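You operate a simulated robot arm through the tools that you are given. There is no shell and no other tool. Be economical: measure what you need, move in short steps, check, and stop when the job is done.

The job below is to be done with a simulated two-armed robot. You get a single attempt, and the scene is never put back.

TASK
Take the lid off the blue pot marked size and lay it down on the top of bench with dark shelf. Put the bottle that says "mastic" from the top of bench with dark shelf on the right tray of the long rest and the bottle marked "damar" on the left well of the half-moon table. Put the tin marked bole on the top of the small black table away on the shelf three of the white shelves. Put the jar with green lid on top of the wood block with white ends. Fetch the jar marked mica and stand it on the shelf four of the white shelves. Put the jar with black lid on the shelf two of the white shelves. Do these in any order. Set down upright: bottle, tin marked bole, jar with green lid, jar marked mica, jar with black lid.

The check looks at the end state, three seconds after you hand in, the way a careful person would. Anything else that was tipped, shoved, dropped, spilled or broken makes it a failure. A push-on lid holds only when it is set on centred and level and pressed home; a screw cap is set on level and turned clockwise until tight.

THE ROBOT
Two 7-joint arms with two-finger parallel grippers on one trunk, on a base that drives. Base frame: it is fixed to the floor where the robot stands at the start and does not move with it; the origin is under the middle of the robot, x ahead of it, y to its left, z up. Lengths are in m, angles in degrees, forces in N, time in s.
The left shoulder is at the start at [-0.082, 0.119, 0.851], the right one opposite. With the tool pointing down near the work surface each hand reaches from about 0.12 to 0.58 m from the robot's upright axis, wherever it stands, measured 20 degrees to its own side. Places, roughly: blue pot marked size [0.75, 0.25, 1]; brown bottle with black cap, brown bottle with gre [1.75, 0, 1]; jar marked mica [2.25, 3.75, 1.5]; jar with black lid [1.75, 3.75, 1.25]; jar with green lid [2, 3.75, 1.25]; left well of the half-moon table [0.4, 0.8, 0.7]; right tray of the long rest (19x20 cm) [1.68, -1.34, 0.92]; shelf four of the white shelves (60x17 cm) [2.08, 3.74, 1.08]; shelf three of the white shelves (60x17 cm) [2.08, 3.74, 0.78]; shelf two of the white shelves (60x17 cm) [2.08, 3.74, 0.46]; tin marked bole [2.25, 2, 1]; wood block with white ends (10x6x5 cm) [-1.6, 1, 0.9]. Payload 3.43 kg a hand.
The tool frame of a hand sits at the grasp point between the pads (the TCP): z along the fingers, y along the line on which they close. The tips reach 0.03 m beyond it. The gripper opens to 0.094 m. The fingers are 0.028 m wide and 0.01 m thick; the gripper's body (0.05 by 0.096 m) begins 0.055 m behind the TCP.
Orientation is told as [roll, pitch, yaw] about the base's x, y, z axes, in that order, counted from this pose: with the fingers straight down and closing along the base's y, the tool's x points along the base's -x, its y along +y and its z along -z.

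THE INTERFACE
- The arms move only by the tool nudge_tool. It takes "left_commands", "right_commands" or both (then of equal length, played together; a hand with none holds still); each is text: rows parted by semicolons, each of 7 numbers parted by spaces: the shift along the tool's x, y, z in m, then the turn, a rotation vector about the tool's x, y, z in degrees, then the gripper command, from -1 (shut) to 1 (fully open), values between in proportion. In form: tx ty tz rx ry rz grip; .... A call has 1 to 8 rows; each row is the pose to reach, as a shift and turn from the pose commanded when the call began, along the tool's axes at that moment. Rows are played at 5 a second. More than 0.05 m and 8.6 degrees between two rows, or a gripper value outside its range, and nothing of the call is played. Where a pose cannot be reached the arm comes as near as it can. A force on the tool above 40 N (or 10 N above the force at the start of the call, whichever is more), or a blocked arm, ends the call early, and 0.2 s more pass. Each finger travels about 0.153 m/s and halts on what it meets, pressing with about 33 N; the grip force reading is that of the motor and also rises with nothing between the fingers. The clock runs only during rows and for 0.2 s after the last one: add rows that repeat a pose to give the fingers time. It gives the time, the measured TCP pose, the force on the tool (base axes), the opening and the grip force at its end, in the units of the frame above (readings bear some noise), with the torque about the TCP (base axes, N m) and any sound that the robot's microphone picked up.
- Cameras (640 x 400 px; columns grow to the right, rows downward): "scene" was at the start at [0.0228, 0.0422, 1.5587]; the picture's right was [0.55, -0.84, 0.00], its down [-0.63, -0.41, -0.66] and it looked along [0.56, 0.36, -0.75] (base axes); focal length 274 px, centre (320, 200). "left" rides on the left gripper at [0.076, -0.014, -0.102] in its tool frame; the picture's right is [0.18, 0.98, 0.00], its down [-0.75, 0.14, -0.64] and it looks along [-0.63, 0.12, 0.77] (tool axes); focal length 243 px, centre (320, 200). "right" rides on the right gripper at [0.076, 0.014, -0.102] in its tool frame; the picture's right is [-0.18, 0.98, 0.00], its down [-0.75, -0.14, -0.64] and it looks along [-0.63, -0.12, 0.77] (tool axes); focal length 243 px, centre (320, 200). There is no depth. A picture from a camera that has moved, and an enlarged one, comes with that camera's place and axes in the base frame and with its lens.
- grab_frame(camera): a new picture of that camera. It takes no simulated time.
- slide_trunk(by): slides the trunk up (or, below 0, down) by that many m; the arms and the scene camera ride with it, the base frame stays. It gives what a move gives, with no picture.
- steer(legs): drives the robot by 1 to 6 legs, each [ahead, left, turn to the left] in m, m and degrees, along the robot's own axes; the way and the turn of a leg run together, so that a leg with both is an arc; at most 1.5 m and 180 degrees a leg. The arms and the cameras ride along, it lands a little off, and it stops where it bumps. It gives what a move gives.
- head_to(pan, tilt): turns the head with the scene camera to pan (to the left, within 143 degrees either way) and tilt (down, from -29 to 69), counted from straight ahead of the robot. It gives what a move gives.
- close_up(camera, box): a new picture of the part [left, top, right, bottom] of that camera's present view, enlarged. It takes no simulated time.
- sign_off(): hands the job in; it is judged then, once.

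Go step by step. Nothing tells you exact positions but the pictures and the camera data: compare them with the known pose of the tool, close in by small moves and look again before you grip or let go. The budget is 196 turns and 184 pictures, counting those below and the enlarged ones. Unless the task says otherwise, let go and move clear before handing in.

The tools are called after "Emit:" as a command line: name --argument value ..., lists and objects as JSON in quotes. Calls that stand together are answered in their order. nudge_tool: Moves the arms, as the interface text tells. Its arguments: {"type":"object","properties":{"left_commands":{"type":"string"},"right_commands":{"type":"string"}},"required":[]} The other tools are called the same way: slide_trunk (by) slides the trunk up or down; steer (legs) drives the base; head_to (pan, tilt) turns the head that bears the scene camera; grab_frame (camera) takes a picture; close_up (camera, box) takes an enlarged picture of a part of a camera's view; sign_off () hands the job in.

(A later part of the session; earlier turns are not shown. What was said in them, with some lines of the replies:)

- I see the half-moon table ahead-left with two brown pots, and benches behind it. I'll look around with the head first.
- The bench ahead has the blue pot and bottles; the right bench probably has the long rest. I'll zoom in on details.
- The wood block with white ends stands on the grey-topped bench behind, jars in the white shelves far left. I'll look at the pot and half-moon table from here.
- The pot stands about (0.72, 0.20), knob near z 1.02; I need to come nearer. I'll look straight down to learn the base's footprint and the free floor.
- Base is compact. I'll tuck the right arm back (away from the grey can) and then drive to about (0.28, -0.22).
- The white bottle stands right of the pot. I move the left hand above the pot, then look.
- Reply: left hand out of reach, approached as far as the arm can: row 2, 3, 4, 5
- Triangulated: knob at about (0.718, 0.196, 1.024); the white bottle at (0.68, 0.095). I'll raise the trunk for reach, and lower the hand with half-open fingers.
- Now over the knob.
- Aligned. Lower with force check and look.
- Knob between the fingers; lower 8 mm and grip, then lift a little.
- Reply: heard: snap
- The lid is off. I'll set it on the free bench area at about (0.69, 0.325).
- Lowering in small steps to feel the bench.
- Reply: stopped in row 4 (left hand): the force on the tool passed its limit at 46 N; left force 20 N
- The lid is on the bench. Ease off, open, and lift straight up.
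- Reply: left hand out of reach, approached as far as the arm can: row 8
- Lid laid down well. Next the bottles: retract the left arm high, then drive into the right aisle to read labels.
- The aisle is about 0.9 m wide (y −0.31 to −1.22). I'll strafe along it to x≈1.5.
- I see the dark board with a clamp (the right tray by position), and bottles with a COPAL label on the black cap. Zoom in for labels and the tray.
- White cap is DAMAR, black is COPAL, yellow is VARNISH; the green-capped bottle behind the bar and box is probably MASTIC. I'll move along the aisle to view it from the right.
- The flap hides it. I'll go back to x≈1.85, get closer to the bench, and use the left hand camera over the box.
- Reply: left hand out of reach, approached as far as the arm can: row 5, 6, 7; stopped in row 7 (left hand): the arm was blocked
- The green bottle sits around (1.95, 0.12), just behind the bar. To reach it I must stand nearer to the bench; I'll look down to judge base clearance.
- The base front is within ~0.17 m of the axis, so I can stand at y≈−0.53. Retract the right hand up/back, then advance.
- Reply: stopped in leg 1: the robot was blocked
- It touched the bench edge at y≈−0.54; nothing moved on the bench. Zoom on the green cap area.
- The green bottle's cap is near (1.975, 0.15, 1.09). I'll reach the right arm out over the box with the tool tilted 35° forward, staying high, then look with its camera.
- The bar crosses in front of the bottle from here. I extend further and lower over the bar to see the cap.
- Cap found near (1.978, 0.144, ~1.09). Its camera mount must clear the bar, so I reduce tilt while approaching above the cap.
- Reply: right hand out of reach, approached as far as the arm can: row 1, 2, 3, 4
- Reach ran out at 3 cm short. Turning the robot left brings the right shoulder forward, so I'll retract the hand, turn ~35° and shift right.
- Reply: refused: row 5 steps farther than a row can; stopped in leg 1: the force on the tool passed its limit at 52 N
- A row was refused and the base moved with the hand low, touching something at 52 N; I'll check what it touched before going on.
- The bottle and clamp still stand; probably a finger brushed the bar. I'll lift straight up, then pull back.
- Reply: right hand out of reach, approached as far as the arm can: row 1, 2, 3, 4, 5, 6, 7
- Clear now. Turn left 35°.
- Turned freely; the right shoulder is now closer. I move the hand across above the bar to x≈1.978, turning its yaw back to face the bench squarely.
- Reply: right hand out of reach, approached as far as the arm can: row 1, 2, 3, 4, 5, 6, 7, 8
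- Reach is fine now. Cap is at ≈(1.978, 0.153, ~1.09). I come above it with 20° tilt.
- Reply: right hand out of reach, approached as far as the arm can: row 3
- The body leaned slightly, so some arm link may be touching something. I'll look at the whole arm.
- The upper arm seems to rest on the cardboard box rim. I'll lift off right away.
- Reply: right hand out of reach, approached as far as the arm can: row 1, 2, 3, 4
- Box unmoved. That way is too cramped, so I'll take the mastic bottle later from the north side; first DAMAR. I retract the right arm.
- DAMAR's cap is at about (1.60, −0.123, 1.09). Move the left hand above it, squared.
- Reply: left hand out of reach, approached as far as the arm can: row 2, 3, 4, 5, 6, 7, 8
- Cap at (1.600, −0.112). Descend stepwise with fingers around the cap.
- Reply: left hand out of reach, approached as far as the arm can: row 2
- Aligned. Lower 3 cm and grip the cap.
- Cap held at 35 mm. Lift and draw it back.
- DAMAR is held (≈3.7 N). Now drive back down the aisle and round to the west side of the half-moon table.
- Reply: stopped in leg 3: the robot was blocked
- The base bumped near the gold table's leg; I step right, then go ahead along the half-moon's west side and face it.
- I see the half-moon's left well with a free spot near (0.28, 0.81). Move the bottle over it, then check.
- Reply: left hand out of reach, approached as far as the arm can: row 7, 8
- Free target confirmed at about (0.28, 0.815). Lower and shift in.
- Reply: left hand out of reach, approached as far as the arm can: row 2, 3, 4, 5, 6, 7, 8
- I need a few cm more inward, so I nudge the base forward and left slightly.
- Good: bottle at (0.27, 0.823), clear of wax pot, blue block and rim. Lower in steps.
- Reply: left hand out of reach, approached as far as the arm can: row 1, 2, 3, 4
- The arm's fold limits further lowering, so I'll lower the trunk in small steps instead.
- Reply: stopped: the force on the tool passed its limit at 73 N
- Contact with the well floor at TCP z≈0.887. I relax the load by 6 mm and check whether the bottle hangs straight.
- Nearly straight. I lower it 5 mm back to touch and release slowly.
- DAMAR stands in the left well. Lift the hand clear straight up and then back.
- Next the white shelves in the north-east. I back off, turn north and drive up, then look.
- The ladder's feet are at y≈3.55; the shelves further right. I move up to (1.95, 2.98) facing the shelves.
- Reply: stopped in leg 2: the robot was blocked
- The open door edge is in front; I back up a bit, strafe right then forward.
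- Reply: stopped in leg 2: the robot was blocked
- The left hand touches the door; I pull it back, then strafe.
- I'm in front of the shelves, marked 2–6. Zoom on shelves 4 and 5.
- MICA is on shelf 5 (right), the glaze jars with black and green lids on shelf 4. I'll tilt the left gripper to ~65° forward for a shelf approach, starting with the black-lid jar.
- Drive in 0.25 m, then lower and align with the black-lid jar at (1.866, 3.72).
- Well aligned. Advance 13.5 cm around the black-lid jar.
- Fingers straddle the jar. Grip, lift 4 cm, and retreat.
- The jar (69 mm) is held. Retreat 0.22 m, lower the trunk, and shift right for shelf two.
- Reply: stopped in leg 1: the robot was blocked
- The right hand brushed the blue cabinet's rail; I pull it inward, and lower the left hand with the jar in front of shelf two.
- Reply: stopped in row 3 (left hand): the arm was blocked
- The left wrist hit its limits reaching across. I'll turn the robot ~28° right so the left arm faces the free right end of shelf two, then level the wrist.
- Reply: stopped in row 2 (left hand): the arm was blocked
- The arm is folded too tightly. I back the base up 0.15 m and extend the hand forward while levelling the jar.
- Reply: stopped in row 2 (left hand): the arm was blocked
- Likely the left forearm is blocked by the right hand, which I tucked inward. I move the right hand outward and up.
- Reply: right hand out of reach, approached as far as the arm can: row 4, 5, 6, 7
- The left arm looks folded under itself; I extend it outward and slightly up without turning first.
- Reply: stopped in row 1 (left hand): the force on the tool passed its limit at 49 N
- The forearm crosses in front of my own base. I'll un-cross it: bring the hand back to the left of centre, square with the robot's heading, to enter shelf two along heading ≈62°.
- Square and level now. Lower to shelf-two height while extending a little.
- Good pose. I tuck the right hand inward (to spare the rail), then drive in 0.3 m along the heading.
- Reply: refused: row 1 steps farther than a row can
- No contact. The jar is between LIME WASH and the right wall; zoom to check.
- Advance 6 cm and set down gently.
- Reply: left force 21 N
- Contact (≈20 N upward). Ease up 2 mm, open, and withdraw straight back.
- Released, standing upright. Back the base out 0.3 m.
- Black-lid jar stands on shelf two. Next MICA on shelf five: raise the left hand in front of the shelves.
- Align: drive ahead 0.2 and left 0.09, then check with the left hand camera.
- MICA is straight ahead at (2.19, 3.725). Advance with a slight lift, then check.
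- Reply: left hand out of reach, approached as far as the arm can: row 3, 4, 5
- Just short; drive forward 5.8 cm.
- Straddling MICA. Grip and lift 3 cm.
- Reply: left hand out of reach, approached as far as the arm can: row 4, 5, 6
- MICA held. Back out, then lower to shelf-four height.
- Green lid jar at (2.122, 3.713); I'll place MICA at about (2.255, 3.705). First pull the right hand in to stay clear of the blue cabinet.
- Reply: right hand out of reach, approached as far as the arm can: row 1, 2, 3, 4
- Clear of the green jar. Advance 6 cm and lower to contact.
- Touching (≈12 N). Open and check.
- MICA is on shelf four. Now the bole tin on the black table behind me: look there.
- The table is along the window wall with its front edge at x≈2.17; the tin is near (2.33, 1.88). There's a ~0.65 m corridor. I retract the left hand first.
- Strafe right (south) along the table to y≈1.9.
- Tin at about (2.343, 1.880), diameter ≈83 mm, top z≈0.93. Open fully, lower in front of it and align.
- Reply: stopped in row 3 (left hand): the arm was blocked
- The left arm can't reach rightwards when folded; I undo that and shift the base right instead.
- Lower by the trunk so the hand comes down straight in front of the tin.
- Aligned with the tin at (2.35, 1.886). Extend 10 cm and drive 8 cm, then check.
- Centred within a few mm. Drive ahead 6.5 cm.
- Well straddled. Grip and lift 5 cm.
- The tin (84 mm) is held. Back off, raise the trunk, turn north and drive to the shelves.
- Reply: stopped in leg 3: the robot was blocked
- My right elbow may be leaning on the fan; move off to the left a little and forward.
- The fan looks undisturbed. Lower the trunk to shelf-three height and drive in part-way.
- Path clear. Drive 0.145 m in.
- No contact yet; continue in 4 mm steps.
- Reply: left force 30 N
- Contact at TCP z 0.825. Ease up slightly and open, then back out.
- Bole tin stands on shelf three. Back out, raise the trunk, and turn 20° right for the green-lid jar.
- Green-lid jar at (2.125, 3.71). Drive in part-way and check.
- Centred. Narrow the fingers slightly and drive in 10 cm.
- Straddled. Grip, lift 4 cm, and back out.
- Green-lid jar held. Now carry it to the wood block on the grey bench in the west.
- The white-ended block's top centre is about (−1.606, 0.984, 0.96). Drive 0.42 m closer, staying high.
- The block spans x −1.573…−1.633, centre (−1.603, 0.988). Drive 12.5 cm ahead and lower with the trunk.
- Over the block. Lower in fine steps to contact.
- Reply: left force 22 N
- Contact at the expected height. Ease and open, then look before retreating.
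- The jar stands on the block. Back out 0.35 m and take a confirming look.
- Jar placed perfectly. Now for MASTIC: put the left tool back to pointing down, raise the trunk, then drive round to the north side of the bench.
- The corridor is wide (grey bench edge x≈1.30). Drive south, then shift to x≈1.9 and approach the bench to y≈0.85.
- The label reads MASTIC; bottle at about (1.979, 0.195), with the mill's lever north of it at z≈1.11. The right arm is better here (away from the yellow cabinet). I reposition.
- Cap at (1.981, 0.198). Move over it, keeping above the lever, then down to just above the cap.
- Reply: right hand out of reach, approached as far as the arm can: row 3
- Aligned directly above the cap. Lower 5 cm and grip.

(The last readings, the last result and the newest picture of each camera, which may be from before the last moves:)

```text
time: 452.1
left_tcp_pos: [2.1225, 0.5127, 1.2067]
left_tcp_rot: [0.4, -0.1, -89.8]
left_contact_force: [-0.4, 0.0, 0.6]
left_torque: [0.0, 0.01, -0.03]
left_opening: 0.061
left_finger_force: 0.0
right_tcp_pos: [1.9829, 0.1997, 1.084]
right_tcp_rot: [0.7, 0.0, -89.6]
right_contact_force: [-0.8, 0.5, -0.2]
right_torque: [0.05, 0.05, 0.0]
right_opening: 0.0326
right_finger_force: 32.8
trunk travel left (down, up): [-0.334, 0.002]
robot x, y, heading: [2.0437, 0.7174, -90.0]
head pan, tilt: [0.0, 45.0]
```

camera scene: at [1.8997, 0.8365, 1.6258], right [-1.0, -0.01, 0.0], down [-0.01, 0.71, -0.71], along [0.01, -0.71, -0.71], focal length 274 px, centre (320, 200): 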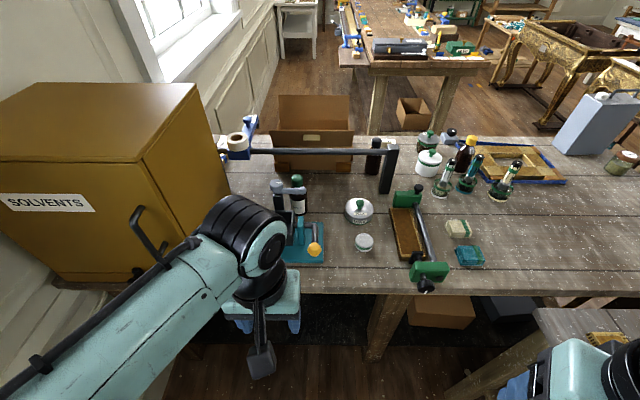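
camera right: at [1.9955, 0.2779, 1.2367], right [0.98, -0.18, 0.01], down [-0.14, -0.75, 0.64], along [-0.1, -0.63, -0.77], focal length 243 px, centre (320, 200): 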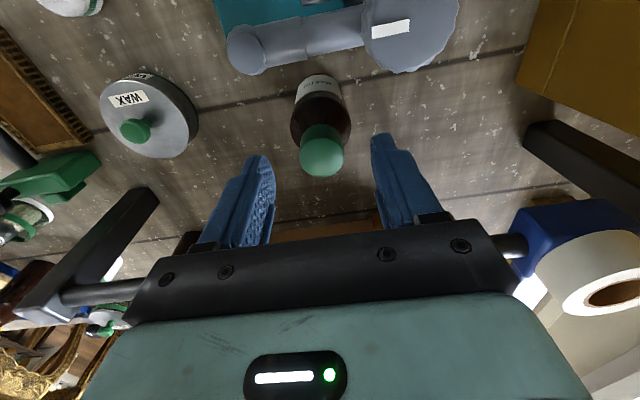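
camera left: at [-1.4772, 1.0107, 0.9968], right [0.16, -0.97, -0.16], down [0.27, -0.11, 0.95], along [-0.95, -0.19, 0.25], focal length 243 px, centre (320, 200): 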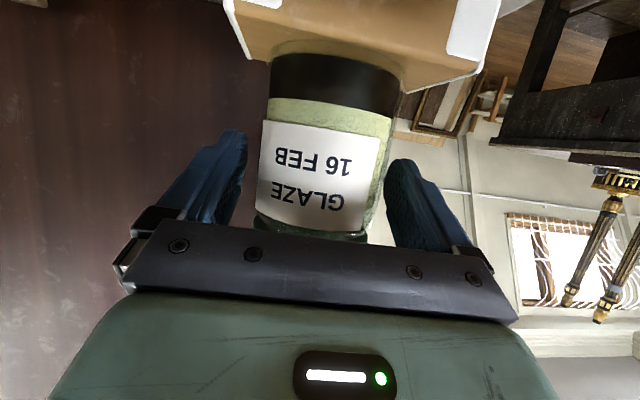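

MASTIC gripped (33 mm cap). Lift straight up ~10 cm first.

Emit:
nudge_tool --right_commands "0 0 -0.03 0 0 0 -1; 0 0 -0.06 0 0 0 -1; 0 0 -0.09 0 0 0 -1; 0 0 -0.11 0 0 0 -1; 0 0 -0.11 0 0 0 -1"

Emit:
close_up --camera "scene" --box '[240, 100, 460, 280]'

```text
time: 453.3
left_tcp_pos: [2.1215, 0.5124, 1.2074]
left_tcp_rot: [0.4, -0.3, -89.8]
left_contact_force: [-0.4, 0.1, -0.2]
left_torque: [-0.01, -0.02, -0.03]
left_opening: 0.0612
left_finger_force: 0.1
right_tcp_pos: [1.978, 0.2157, 1.184]
right_tcp_rot: [0.7, 0.0, -89.6]
right_contact_force: [-0.3, 0.7, -3.7]
right_torque: [0.03, -0.03, 0.0]
right_opening: 0.0321
right_finger_force: 33.1
right hand out of reach, approached as far as the arm can: row 3, 4, 5
trunk travel left (down, up): [-0.334, 0.002]
robot x, y, heading: [2.0462, 0.715, -89.7]
head pan, tilt: [0.0, 45.0]
```

```text
2.22 times, centred on (350, 190) of scene
camera zoom: at [2.0472, 0.6782, 1.6258], right [-1.0, 0.0, 0.0], down [0.0, 0.71, -0.71], along [0.0, -0.71, -0.71], focal length 610 px, centre (253, 222)
```

zoom: 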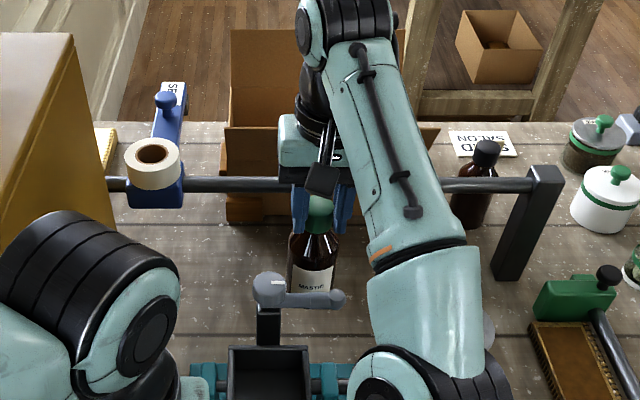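

Now slide west past the lever to x≈1.848.

Emit:
nudge_tool --right_commands "0 -0.04 0 0 0 0 -1; 0 -0.08 0 0 0 0 -1; 0 -0.12 0 0 0 0 -1; 0 -0.132 0 0 0 0 -1; 0 -0.132 0 0 0 0 -1"

Emit:
grab_frame --camera "right"

Emit:
close_up --camera "scene" --box '[260, 100, 480, 280]'

```text
time: 454.5
left_tcp_pos: [2.1219, 0.5124, 1.2089]
left_tcp_rot: [0.3, -0.2, -89.8]
left_contact_force: [0.2, 0.2, -0.1]
left_torque: [0.01, -0.03, -0.02]
left_opening: 0.0611
left_finger_force: 0.1
right_tcp_pos: [1.8451, 0.2148, 1.1806]
right_tcp_rot: [0.7, 0.0, -89.7]
right_contact_force: [0.3, -0.4, -3.8]
right_torque: [0.08, -0.04, -0.04]
right_opening: 0.0324
right_finger_force: 32.9
trunk travel left (down, up): [-0.334, 0.002]
robot x, y, heading: [2.0465, 0.7166, -89.6]
head pan, tilt: [0.0, 45.0]
```

```text
21 pictures are left
camera right: at [1.859, 0.2913, 1.2847], right [0.98, -0.18, 0.01], down [-0.14, -0.75, 0.64], along [-0.1, -0.63, -0.77], focal length 243 px, centre (320, 200)
```

right: 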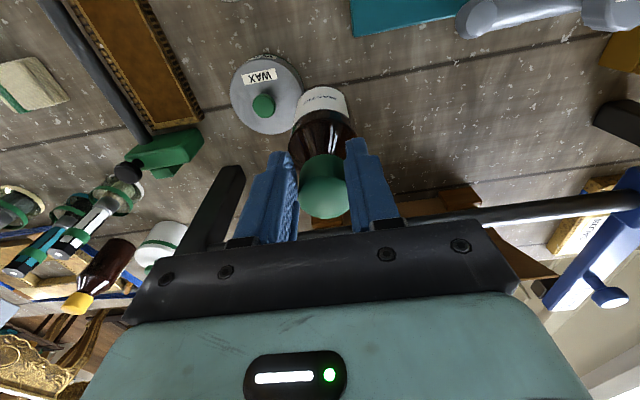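

```text
2.22 times, centred on (370, 190) of scene
camera zoom: at [2.0474, 0.6781, 1.6258], right [-1.0, 0.0, 0.0], down [0.0, 0.71, -0.71], along [0.0, -0.71, -0.71], focal length 610 px, centre (209, 222)
```

zoom: 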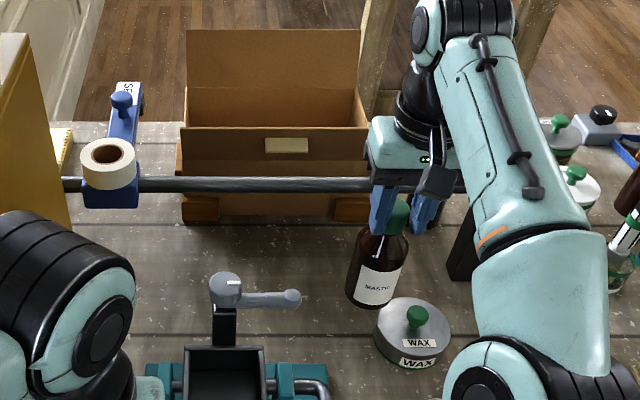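

Clear of mill and WAX jar. Draw north and up.

Emit:
nudge_tool --right_commands "0.03 0 -0.02 0 0 0 -1; 0.065 0 -0.045 0 0 0 -1; 0.1 0 -0.07 0 0 0 -1; 0.14 0 -0.09 0 0 0 -1; 0.18 0 -0.1 0 0 0 -1; 0.22 0 -0.1 0 0 0 -1; 0.26 0 -0.1 0 0 0 -1; 0.3 0 -0.1 0 0 0 -1"

```text
time: 456.3
left_tcp_pos: [2.1228, 0.514, 1.2074]
left_tcp_rot: [0.4, -0.2, -89.8]
left_contact_force: [0.1, 1.4, -0.1]
left_torque: [0.0, -0.01, 0.01]
left_opening: 0.0616
left_finger_force: 0.0
right_tcp_pos: [1.8442, 0.5164, 1.2801]
right_tcp_rot: [0.7, 0.0, -89.7]
right_contact_force: [-0.5, 0.3, -0.4]
right_torque: [-0.02, -0.03, -0.01]
right_opening: 0.0
right_finger_force: 32.8
trunk travel left (down, up): [-0.334, 0.002]
robot x, y, heading: [2.047, 0.7157, -89.7]
head pan, tilt: [0.0, 45.0]
```

The gripper reads empty — the bottle slipped. I must look right away.

Emit:
grab_frame --camera "scene"

```text
19 pictures are left
camera scene: at [2.0472, 0.6799, 1.6258], right [-1.0, 0.0, 0.0], down [0.0, 0.71, -0.71], along [0.0, -0.71, -0.71], focal length 274 px, centre (320, 200)
```

scene: 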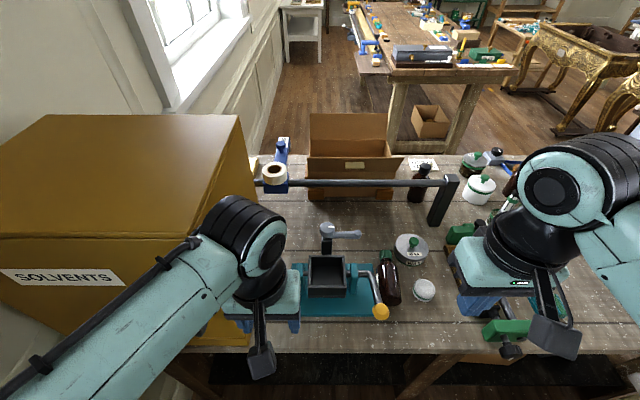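

Emit:
close_up --camera "scene" --box '[340, 210, 460, 330]'

```text
3.33 times, centred on (400, 270) of scene
camera zoom: at [2.0472, 0.6799, 1.6258], right [-1.0, 0.0, 0.0], down [0.0, 0.71, -0.71], along [0.0, -0.71, -0.71], focal length 915 px, centre (53, -33)
```

zoom: 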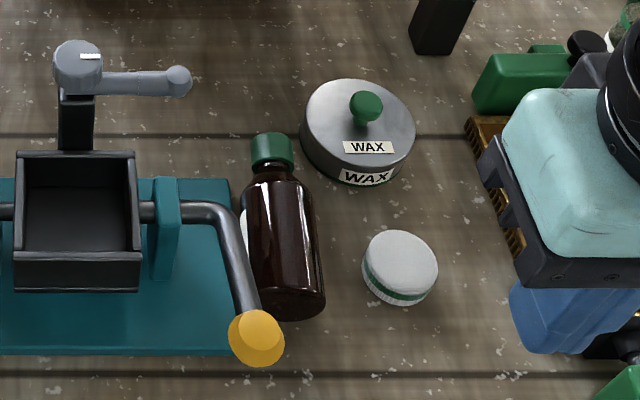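

The bottle lies on its side on the bench (about x 1.86, y 0.21–0.37), cap on, nothing else disturbed. I'll pick it up by the body from above and then turn it upright. Move the right hand above it, open.

Emit:
nudge_tool --right_commands "-0.036 0.003 0.02 0 0 0 0.3; -0.072 0.006 0.04 0 0 0 0.6; -0.108 0.009 0.07 0 0 0 0.6; -0.144 0.012 0.1 0 0 0 0.6; -0.18 0.015 0.13 0 0 0 0.6; -0.214 0.017 0.16 0 0 0 0.6; -0.214 0.017 0.16 0 0 0 0.6"

Emit:
grab_frame --camera "right"

Emit:
close_up --camera "scene" --box '[340, 210, 460, 330]'

```text
time: 457.9
left_tcp_pos: [2.1213, 0.5134, 1.2077]
left_tcp_rot: [0.4, -0.1, -89.9]
left_contact_force: [0.4, 0.6, 0.3]
left_torque: [0.0, 0.0, 0.01]
left_opening: 0.061
left_finger_force: 0.1
right_tcp_pos: [1.8624, 0.2993, 1.1218]
right_tcp_rot: [0.7, -0.1, -89.6]
right_contact_force: [-0.3, -0.4, -0.2]
right_torque: [-0.03, -0.03, -0.02]
right_opening: 0.0751
right_finger_force: 0.1
trunk travel left (down, up): [-0.334, 0.002]
robot x, y, heading: [2.0442, 0.7155, -89.8]
head pan, tilt: [0.0, 45.0]
```

```text
17 pictures are left
camera right: at [1.876, 0.377, 1.2246], right [0.98, -0.18, 0.01], down [-0.14, -0.75, 0.64], along [-0.11, -0.63, -0.77], focal length 243 px, centre (320, 200)
```

right: 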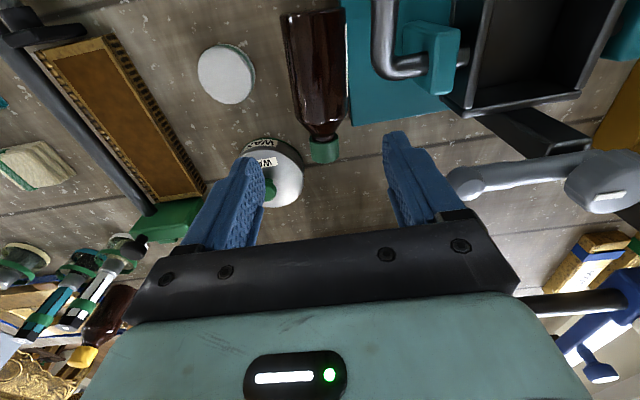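

```text
3.33 times, centred on (400, 270) of scene
camera zoom: at [2.0473, 0.6792, 1.6258], right [-1.0, 0.0, 0.0], down [0.0, 0.71, -0.71], along [0.0, -0.71, -0.71], focal length 915 px, centre (53, -33)
```

zoom: 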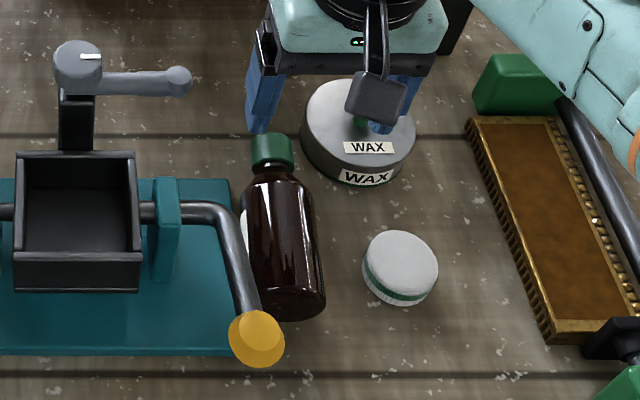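

Bottle axis runs (1.855, 0.225)→(1.869, 0.367). I turn the hand 6° to match, lean it 10° and descend around the body.

Emit:
nudge_tool --right_commands "0 0 0.04 0 3 2 0.53; 0 0 0.08 0 7 4 0.53; 0.002 -0.001 0.12 0 10 6.2 0.53; 0.004 -0.001 0.145 0 10 6.2 0.53; 0.004 -0.001 0.155 0 10 6.2 0.53; 0.004 -0.001 0.161 0 10 6.2 0.53; 0.004 -0.001 0.161 0 10 6.2 0.53"

Emit:
close_up --camera "scene" --box '[340, 210, 460, 330]'

```text
time: 459.5
left_tcp_pos: [2.1206, 0.5154, 1.2075]
left_tcp_rot: [0.4, -0.2, -89.8]
left_contact_force: [-0.1, 0.2, -0.2]
left_torque: [0.02, 0.02, -0.03]
left_opening: 0.0611
left_finger_force: 0.1
right_tcp_pos: [1.8642, 0.3064, 0.9661]
right_tcp_rot: [0.6, 9.5, -95.7]
right_contact_force: [-2.6, 10.8, 20.6]
right_torque: [0.14, -0.75, 0.22]
right_opening: 0.0703
right_finger_force: 0.1
trunk travel left (down, up): [-0.334, 0.002]
robot x, y, heading: [2.0475, 0.7133, -89.7]
head pan, tilt: [0.0, 45.0]
stopped in row 7 (right hand): the force on the tool passed its limit at 44 N (the readings are from after the stop); the commanded pose is now the measured one
```

```text
3.33 times, centred on (400, 270) of scene
camera zoom: at [2.0472, 0.6814, 1.6258], right [-1.0, 0.0, 0.0], down [0.0, 0.71, -0.71], along [0.0, -0.71, -0.71], focal length 915 px, centre (53, -33)
```

zoom: 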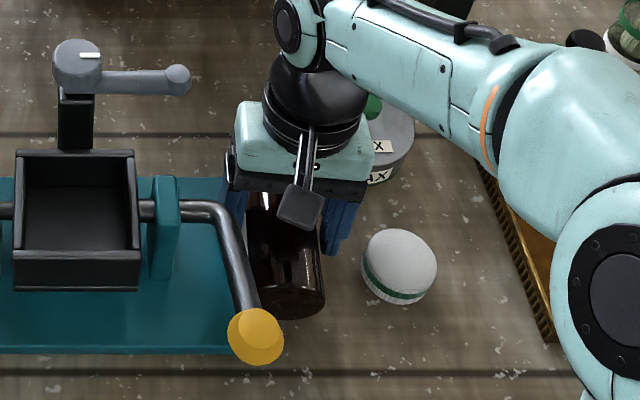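

Tips touch the bench; the bottle's body is between the pads. Raise 2 mm, grip firmly, and lift slowly.

Emit:
nudge_tool --right_commands "0 0 -0.003 0 0 0 0.53; 0 0 -0.003 0 0 0 -1; 0 0 -0.003 0 0 0 -1; 0 0 -0.003 0 0 0 -1; 0 0 -0.02 0 0 0 -1; 0 0 -0.04 0 0 0 -1; 0 0 -0.06 0 0 0 -1; 0 0 -0.06 0 0 0 -1"

Emit:
close_up --camera "scene" --box '[340, 190, 460, 310]'

```text
time: 461.3
left_tcp_pos: [2.1217, 0.5113, 1.2075]
left_tcp_rot: [0.4, -0.2, -89.7]
left_contact_force: [0.3, 0.7, -0.1]
left_torque: [-0.04, 0.02, 0.0]
left_opening: 0.061
left_finger_force: 0.0
right_tcp_pos: [1.8629, 0.2916, 1.0233]
right_tcp_rot: [0.3, 9.6, -95.7]
right_contact_force: [0.4, -0.8, -3.0]
right_torque: [-0.01, 0.0, -0.03]
right_opening: 0.0593
right_finger_force: 33.2
trunk travel left (down, up): [-0.334, 0.002]
robot x, y, heading: [2.0429, 0.7161, -90.0]
head pan, tilt: [0.0, 45.0]
```

```text
3.33 times, centred on (400, 250) of scene
camera zoom: at [2.0471, 0.6784, 1.6258], right [-1.0, 0.0, 0.0], down [0.0, 0.71, -0.71], along [0.0, -0.71, -0.71], focal length 915 px, centre (53, 33)
```

zoom: 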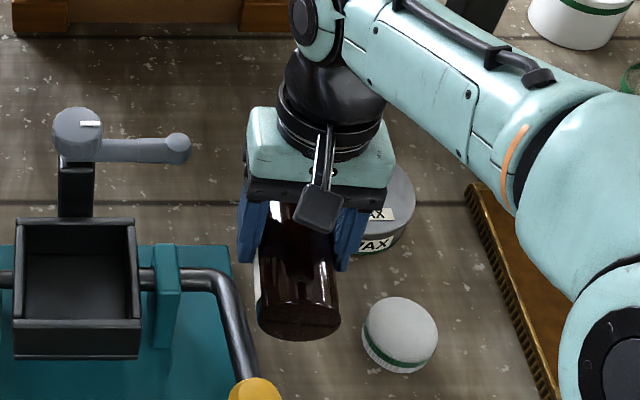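

Held firmly by the body (59 mm), balanced. Lift and draw back north.

Emit:
nudge_tool --right_commands "0 0 -0.04 0 0 0 -1; 0.01 0 -0.08 0 0 0 -1; 0.03 0 -0.12 0 0 0 -1; 0.07 0 -0.14 0 0 0 -1; 0.11 0 -0.16 0 0 0 -1; 0.15 0 -0.17 0 0 0 -1; 0.19 0 -0.18 0 0 0 -1; 0.23 0 -0.19 0 0 0 -1"

Emit:
steer --legs '[[-0.3, 0, 0]]'

```text
time: 463.1
left_tcp_pos: [2.1206, 0.514, 1.2064]
left_tcp_rot: [0.3, -0.2, -89.8]
left_contact_force: [-0.4, 0.6, -0.5]
left_torque: [0.02, -0.01, 0.02]
left_opening: 0.0612
left_finger_force: 0.0
right_tcp_pos: [1.8813, 0.4899, 1.2492]
right_tcp_rot: [0.3, 9.5, -95.7]
right_contact_force: [0.6, 0.1, -3.3]
right_torque: [-0.05, 0.0, 0.0]
right_opening: 0.0589
right_finger_force: 33.5
trunk travel left (down, up): [-0.334, 0.002]
robot x, y, heading: [2.0478, 0.719, -89.9]
head pan, tilt: [0.0, 45.0]
```

```text
time: 465.1
left_tcp_pos: [2.121, 0.8093, 1.2079]
left_tcp_rot: [0.4, -0.1, -89.8]
left_contact_force: [0.5, -0.1, 0.3]
left_torque: [0.0, 0.02, -0.01]
left_opening: 0.0611
left_finger_force: 0.0
right_tcp_pos: [1.8807, 0.786, 1.2496]
right_tcp_rot: [0.4, 9.5, -95.8]
right_contact_force: [-0.1, 0.6, -3.4]
right_torque: [-0.05, 0.01, -0.02]
right_opening: 0.0589
right_finger_force: 32.8
trunk travel left (down, up): [-0.334, 0.002]
robot x, y, heading: [2.0438, 1.0162, -89.7]
head pan, tilt: [0.0, 45.0]
```

Back up a little more, then rotate the bottle upright in two stages.

Emit:
steer --legs '[[-0.15, 0, 0]]'

Emit:
nudge_tool --right_commands "-0.0296 0 -0.005 0 -8.2 0 -1; -0.059 0 -0.01 0 -16.4 0 -1; -0.089 0 -0.016 0 -24.6 0 -1; -0.118 0 -0.021 0 -32.8 0 -1; -0.148 0 -0.026 0 -41 0 -1; -0.178 0 -0.031 0 -49.2 0 -1; -0.178 0 -0.031 0 -49.2 0 -1"

Emit:
nudge_tool --right_commands "-0.023 0 0.0192 0 -8.16 0 -1; -0.046 0 0.038 0 -16.3 0 -1; -0.069 0 0.0576 0 -24.5 0 -1; -0.092 0 0.0768 0 -32.6 0 -1; -0.115 0 0.096 0 -40.8 0 -1; -0.115 0 0.096 0 -40.8 0 -1"

Emit:
grab_frame --camera "scene"

```text
time: 466.5
left_tcp_pos: [2.1204, 0.9579, 1.208]
left_tcp_rot: [0.4, 0.0, -89.6]
left_contact_force: [-0.5, 0.2, 0.0]
left_torque: [0.0, -0.02, -0.02]
left_opening: 0.0611
left_finger_force: 0.1
right_tcp_pos: [1.8823, 0.9337, 1.2489]
right_tcp_rot: [0.4, 9.7, -95.7]
right_contact_force: [-0.6, -0.3, -3.7]
right_torque: [-0.02, 0.0, 0.0]
right_opening: 0.0588
right_finger_force: 32.7
trunk travel left (down, up): [-0.334, 0.002]
robot x, y, heading: [2.0462, 1.1648, -89.9]
head pan, tilt: [0.0, 45.0]
```

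```text
time: 468.1
left_tcp_pos: [2.1208, 0.9596, 1.206]
left_tcp_rot: [0.3, -0.1, -89.6]
left_contact_force: [-0.8, 0.2, 0.4]
left_torque: [0.0, -0.01, -0.01]
left_opening: 0.0613
left_finger_force: 0.0
right_tcp_pos: [1.8639, 0.7558, 1.2482]
right_tcp_rot: [0.5, -39.7, -96.1]
right_contact_force: [0.1, -1.1, -4.4]
right_torque: [0.03, -0.02, -0.02]
right_opening: 0.059
right_finger_force: 33.1
trunk travel left (down, up): [-0.334, 0.002]
robot x, y, heading: [2.0434, 1.1651, -89.6]
head pan, tilt: [0.0, 45.0]
```

```text
time: 469.5
left_tcp_pos: [2.1205, 0.96, 1.2067]
left_tcp_rot: [0.4, 0.0, -89.7]
left_contact_force: [-0.7, 0.2, 0.8]
left_torque: [-0.04, -0.02, 0.01]
left_opening: 0.0614
left_finger_force: 0.1
right_tcp_pos: [1.8458, 0.607, 1.2492]
right_tcp_rot: [2.4, -80.4, -98.2]
right_contact_force: [0.2, -0.1, -2.9]
right_torque: [0.07, 0.01, 0.02]
right_opening: 0.0588
right_finger_force: 32.4
trunk travel left (down, up): [-0.334, 0.002]
robot x, y, heading: [2.0447, 1.164, -89.5]
head pan, tilt: [0.0, 45.0]
```

```text
13 pictures are left
camera scene: at [2.0457, 1.1258, 1.6258], right [-1.0, 0.0, 0.0], down [0.0, 0.71, -0.71], along [0.0, -0.71, -0.71], focal length 274 px, centre (320, 200)
```

scene: 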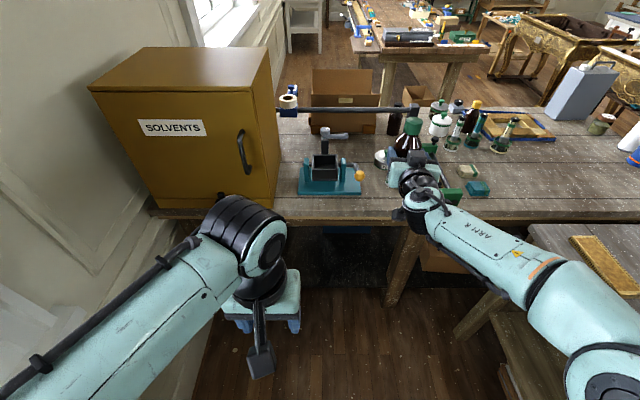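

MASTIC is upright in the right hand. Retract a bit and drive the long way round to the right-hand aisle.

Emit:
nudge_tool --right_commands "0.006 0 -0.035 0 0 0 -1; 0.011 0 -0.07 0 0 0 -1; 0.0167 0 -0.0986 0 0 0 -1; 0.0167 0 -0.0986 0 0 0 -1"

Emit:
steer --legs '[[0, -0.35, 0], [-1.5, 0, 0], [0, 0, -90], [1.5, 0, 0], [0.41, 0, 0], [0, 0, 90]]'

```text
time: 470.5
left_tcp_pos: [2.1203, 0.9599, 1.2064]
left_tcp_rot: [0.4, -0.1, -89.7]
left_contact_force: [0.3, -0.7, 0.5]
left_torque: [-0.01, -0.02, -0.01]
left_opening: 0.0612
left_finger_force: 0.1
right_tcp_pos: [1.8583, 0.7063, 1.2487]
right_tcp_rot: [2.3, -80.4, -98.1]
right_contact_force: [-0.5, 0.1, -4.0]
right_torque: [0.0, 0.0, 0.02]
right_opening: 0.0589
right_finger_force: 33.4
trunk travel left (down, up): [-0.334, 0.002]
robot x, y, heading: [2.0463, 1.1633, -89.8]
head pan, tilt: [0.0, 45.0]
```

```text
time: 497.8
left_tcp_pos: [-0.1344, 2.4518, 1.2069]
left_tcp_rot: [0.5, -0.1, -91.3]
left_contact_force: [0.1, 0.4, 0.7]
left_torque: [0.04, -0.01, 0.02]
left_opening: 0.0613
left_finger_force: 0.0
right_tcp_pos: [-0.4038, 2.2056, 1.2485]
right_tcp_rot: [2.3, -80.4, -99.7]
right_contact_force: [-0.4, 0.1, -3.4]
right_torque: [0.05, -0.03, -0.03]
right_opening: 0.0585
right_finger_force: 33.0
trunk travel left (down, up): [-0.334, 0.002]
robot x, y, heading: [-0.2049, 2.6559, -91.3]
head pan, tilt: [0.0, 45.0]
```

Emit:
steer --legs '[[0, -0.045, 1.3], [1.5, 0, 0], [1.5, 0, 0], [0.4, 0, 0]]'

```text
time: 515.0
left_tcp_pos: [-0.1081, -0.9581, 1.2074]
left_tcp_rot: [0.4, -0.1, -89.2]
left_contact_force: [-0.2, -0.3, -0.9]
left_torque: [0.01, 0.03, -0.03]
left_opening: 0.061
left_finger_force: 0.0
right_tcp_pos: [-0.3692, -1.2138, 1.2494]
right_tcp_rot: [2.1, -80.3, -97.4]
right_contact_force: [-0.3, -0.7, -2.9]
right_torque: [0.06, -0.05, -0.02]
right_opening: 0.0583
right_finger_force: 33.0
trunk travel left (down, up): [-0.334, 0.002]
robot x, y, heading: [-0.1816, -0.7576, -89.3]
head pan, tilt: [0.0, 45.0]
```

Emit:
steer --legs '[[0, 0, -0.7], [0, 1.5, 0], [0, 0.58, 0]]'

Emit:
head_to --pan -15 --tilt 45

Emit:
grab_frame --camera "scene"

```text
time: 533.6
left_tcp_pos: [1.9455, -0.9499, 1.2074]
left_tcp_rot: [0.5, -0.1, -89.7]
left_contact_force: [0.3, 1.2, 0.0]
left_torque: [-0.04, 0.0, 0.01]
left_opening: 0.0611
left_finger_force: 0.1
right_tcp_pos: [1.6834, -1.2049, 1.2489]
right_tcp_rot: [2.2, -80.3, -98.0]
right_contact_force: [-0.9, -0.4, -3.3]
right_torque: [0.08, -0.02, 0.02]
right_opening: 0.0584
right_finger_force: 33.3
trunk travel left (down, up): [-0.334, 0.002]
robot x, y, heading: [1.869, -0.7485, -89.6]
head pan, tilt: [0.0, 45.0]
```

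```text
time: 534.4
left_tcp_pos: [1.9458, -0.9501, 1.2074]
left_tcp_rot: [0.5, 0.0, -89.6]
left_contact_force: [-0.1, -0.5, 0.3]
left_torque: [-0.01, 0.0, 0.03]
left_opening: 0.0611
left_finger_force: 0.0
right_tcp_pos: [1.6841, -1.2047, 1.2483]
right_tcp_rot: [2.2, -80.4, -98.0]
right_contact_force: [-0.1, 0.0, -3.9]
right_torque: [0.08, -0.04, 0.0]
right_opening: 0.0587
right_finger_force: 32.7
trunk travel left (down, up): [-0.334, 0.002]
robot x, y, heading: [1.8703, -0.7432, -89.7]
head pan, tilt: [-15.0, 45.0]
```

```text
12 pictures are left
camera scene: at [1.8506, -0.7829, 1.6258], right [-0.97, 0.25, 0.0], down [0.18, 0.68, -0.71], along [-0.18, -0.68, -0.71], focal length 274 px, centre (320, 200)
```

scene: 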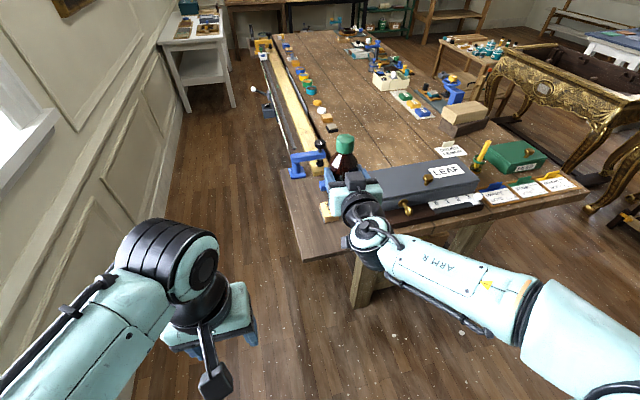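

The tray's near edge is at y≈−1.238 and the SOFT block at (1.667, −1.39). I'll set the bottle at (1.725, −1.315): drive over it, then lower the trunk.

Emit:
steer --legs '[[0.11, 0.041, 0]]'

Emit:
slide_trunk --by -0.22

Emit:
close_up --camera "scene" --box '[230, 100, 450, 280]'

Emit:
grab_frame --camera "right"

```text
time: 535.6
left_tcp_pos: [1.9868, -1.059, 1.2059]
left_tcp_rot: [0.4, -0.1, -89.8]
left_contact_force: [0.2, 0.1, 0.5]
left_torque: [-0.02, 0.0, 0.02]
left_opening: 0.0611
left_finger_force: 0.1
right_tcp_pos: [1.7242, -1.3124, 1.2485]
right_tcp_rot: [2.3, -80.5, -98.1]
right_contact_force: [0.1, 0.2, -2.8]
right_torque: [0.06, -0.03, 0.02]
right_opening: 0.0584
right_finger_force: 33.1
trunk travel left (down, up): [-0.334, 0.002]
robot x, y, heading: [1.9136, -0.8607, -90.0]
head pan, tilt: [-15.0, 45.0]
```

```text
time: 538.0
left_tcp_pos: [1.9878, -1.0608, 0.9864]
left_tcp_rot: [0.3, 0.1, -89.7]
left_contact_force: [0.4, 0.7, 0.0]
left_torque: [0.02, -0.02, -0.01]
left_opening: 0.0611
left_finger_force: 0.0
right_tcp_pos: [1.7248, -1.3137, 1.0288]
right_tcp_rot: [2.4, -80.3, -98.0]
right_contact_force: [0.5, -0.2, -3.1]
right_torque: [0.07, -0.02, 0.04]
right_opening: 0.0585
right_finger_force: 33.7
trunk travel left (down, up): [-0.114, 0.222]
robot x, y, heading: [1.9108, -0.8589, -89.7]
head pan, tilt: [-15.0, 45.0]
```

```text
2.22 times, centred on (340, 190) of scene
camera zoom: at [1.8914, -0.9095, 1.4009], right [-0.97, 0.25, 0.0], down [0.18, 0.68, -0.71], along [-0.18, -0.68, -0.71], focal length 610 px, centre (276, 222)
```

zoom: 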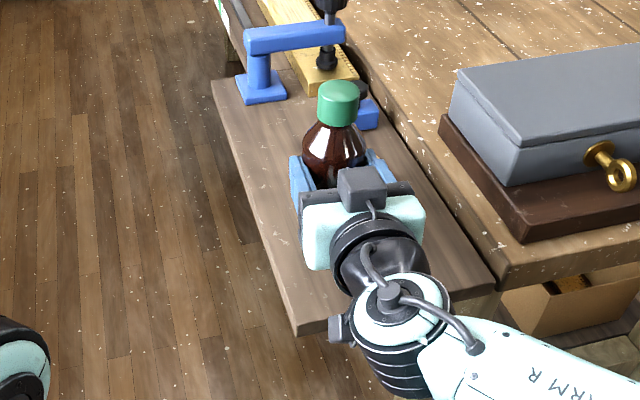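

```text
10 pictures are left
camera right: at [1.7518, -1.201, 0.972], right [0.97, -0.13, 0.19], down [-0.09, 0.52, 0.85], along [-0.21, -0.84, 0.49], focal length 243 px, centre (320, 200)
```

right: 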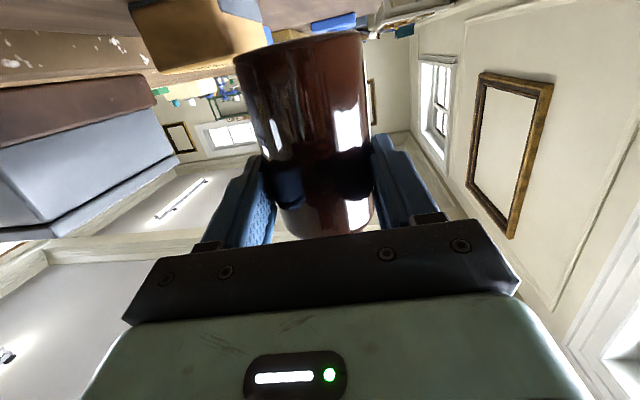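

Bottle is over the tray, clear of the SOFT block. Lower with fine steps until contact.

Emit:
nudge_tool --right_commands "0.02 0 0.003 0 0 0 -1; 0.03 0 0.005 0 0 0 -1; 0.034 0 0.006 0 0 0 -1; 0.038 0 0.0065 0 0 0 -1; 0.042 0 0.007 0 0 0 -1; 0.046 0 0.008 0 0 0 -1; 0.05 0 0.0085 0 0 0 -1"

```text
time: 539.6
left_tcp_pos: [1.9879, -1.0587, 0.9875]
left_tcp_rot: [0.4, -0.2, -89.9]
left_contact_force: [0.0, -0.5, -0.2]
left_torque: [0.01, 0.03, 0.04]
left_opening: 0.0612
left_finger_force: 0.0
right_tcp_pos: [1.7246, -1.3134, 0.9808]
right_tcp_rot: [2.5, -80.8, -98.3]
right_contact_force: [-2.5, 0.5, 20.8]
right_torque: [-0.46, 0.63, 0.03]
right_opening: 0.0585
right_finger_force: 33.1
trunk travel left (down, up): [-0.114, 0.222]
robot x, y, heading: [1.9075, -0.8562, -89.8]
head pan, tilt: [-15.0, 45.0]
```

Touching the tray. Ease slightly, open, and check before withdrawing.

Emit:
nudge_tool --right_commands "-0.002 0 0 0 0 0 -1; -0.002 0 0 0 0 0 0.35; -0.002 0 0 0 0 0 0.5; -0.002 0 0 0 0 0 0.8; -0.002 0 0 0 0 0 0.8"

Emit:
close_up --camera "scene" --box '[230, 100, 450, 280]'

```text
time: 540.8
left_tcp_pos: [1.9867, -1.059, 0.9872]
left_tcp_rot: [0.3, 0.0, -89.7]
left_contact_force: [0.4, -0.1, 0.0]
left_torque: [0.0, 0.01, -0.01]
left_opening: 0.0613
left_finger_force: 0.0
right_tcp_pos: [1.7252, -1.314, 0.9796]
right_tcp_rot: [2.2, -80.4, -98.0]
right_contact_force: [0.0, 0.4, 0.1]
right_torque: [-0.02, 0.0, 0.01]
right_opening: 0.0847
right_finger_force: 0.1
trunk travel left (down, up): [-0.114, 0.222]
robot x, y, heading: [1.9117, -0.8575, -90.2]
head pan, tilt: [-15.0, 45.0]
```

```text
2.22 times, centred on (340, 190) of scene
camera zoom: at [1.8915, -0.9094, 1.4009], right [-0.97, 0.25, 0.0], down [0.18, 0.68, -0.71], along [-0.18, -0.68, -0.71], focal length 610 px, centre (276, 222)
```

zoom: 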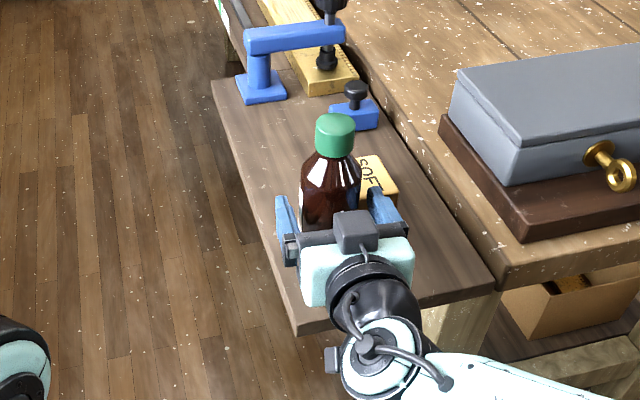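

Standing upright on the tray. Withdraw straight back.

Emit:
steer --legs '[[-0.15, 0, 0]]'

Emit:
close_up --camera "scene" --box '[230, 80, 450, 260]'

```text
time: 542.1
left_tcp_pos: [1.9858, -0.9087, 0.9871]
left_tcp_rot: [0.3, -0.2, -89.8]
left_contact_force: [0.4, 0.6, 0.3]
left_torque: [-0.02, -0.02, 0.02]
left_opening: 0.061
left_finger_force: 0.0
right_tcp_pos: [1.7232, -1.1622, 0.9799]
right_tcp_rot: [2.3, -80.5, -98.2]
right_contact_force: [-1.0, 0.2, -0.2]
right_torque: [-0.02, 0.03, -0.01]
right_opening: 0.0846
right_finger_force: 0.1
trunk travel left (down, up): [-0.114, 0.222]
robot x, y, heading: [1.9083, -0.709, -89.9]
head pan, tilt: [-15.0, 45.0]
```

```text
2.22 times, centred on (340, 170) of scene
camera zoom: at [1.8909, -0.7587, 1.4009], right [-0.97, 0.26, 0.0], down [0.18, 0.68, -0.71], along [-0.18, -0.68, -0.71], focal length 610 px, centre (276, 267)
```

zoom: 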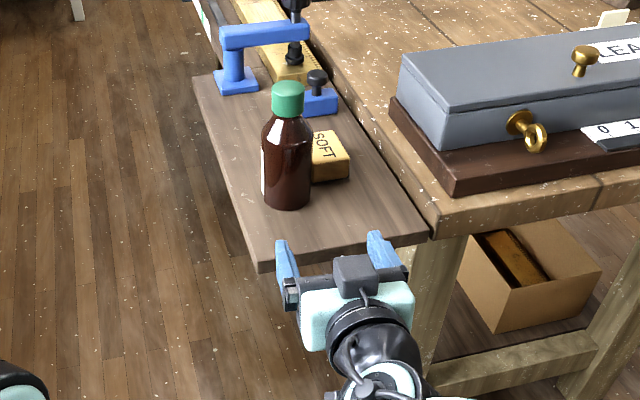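

MASTIC stands upright on the right tray and both hands are clear, so all the placements are done. I'm handing in now.

Emit:
sign_off

```text
The job is handed in.
```

I've handed the job in: the pot lid and all six items are where you asked, but I dropped the mastic bottle once on the way. It fell on its side on the bench with its cap on. In the pictures it looked whole, nothing had visibly spilled and nothing else had moved. I picked it up again and stood it upright on the right tray.

- **Bumps:** The base or an arm also bumped the workbench edge, the gold table, the open door, the cardboard box and the blue cabinet's rail, and possibly the clamp bar and the fan. I saw nothing moved or tipped in the pictures I took afterwards. I didn't check the rail or the door again afterwards.
- **Damar:** It met the floor of the left well harder than intended and slid slightly in the grip. It was standing upright when I let go.
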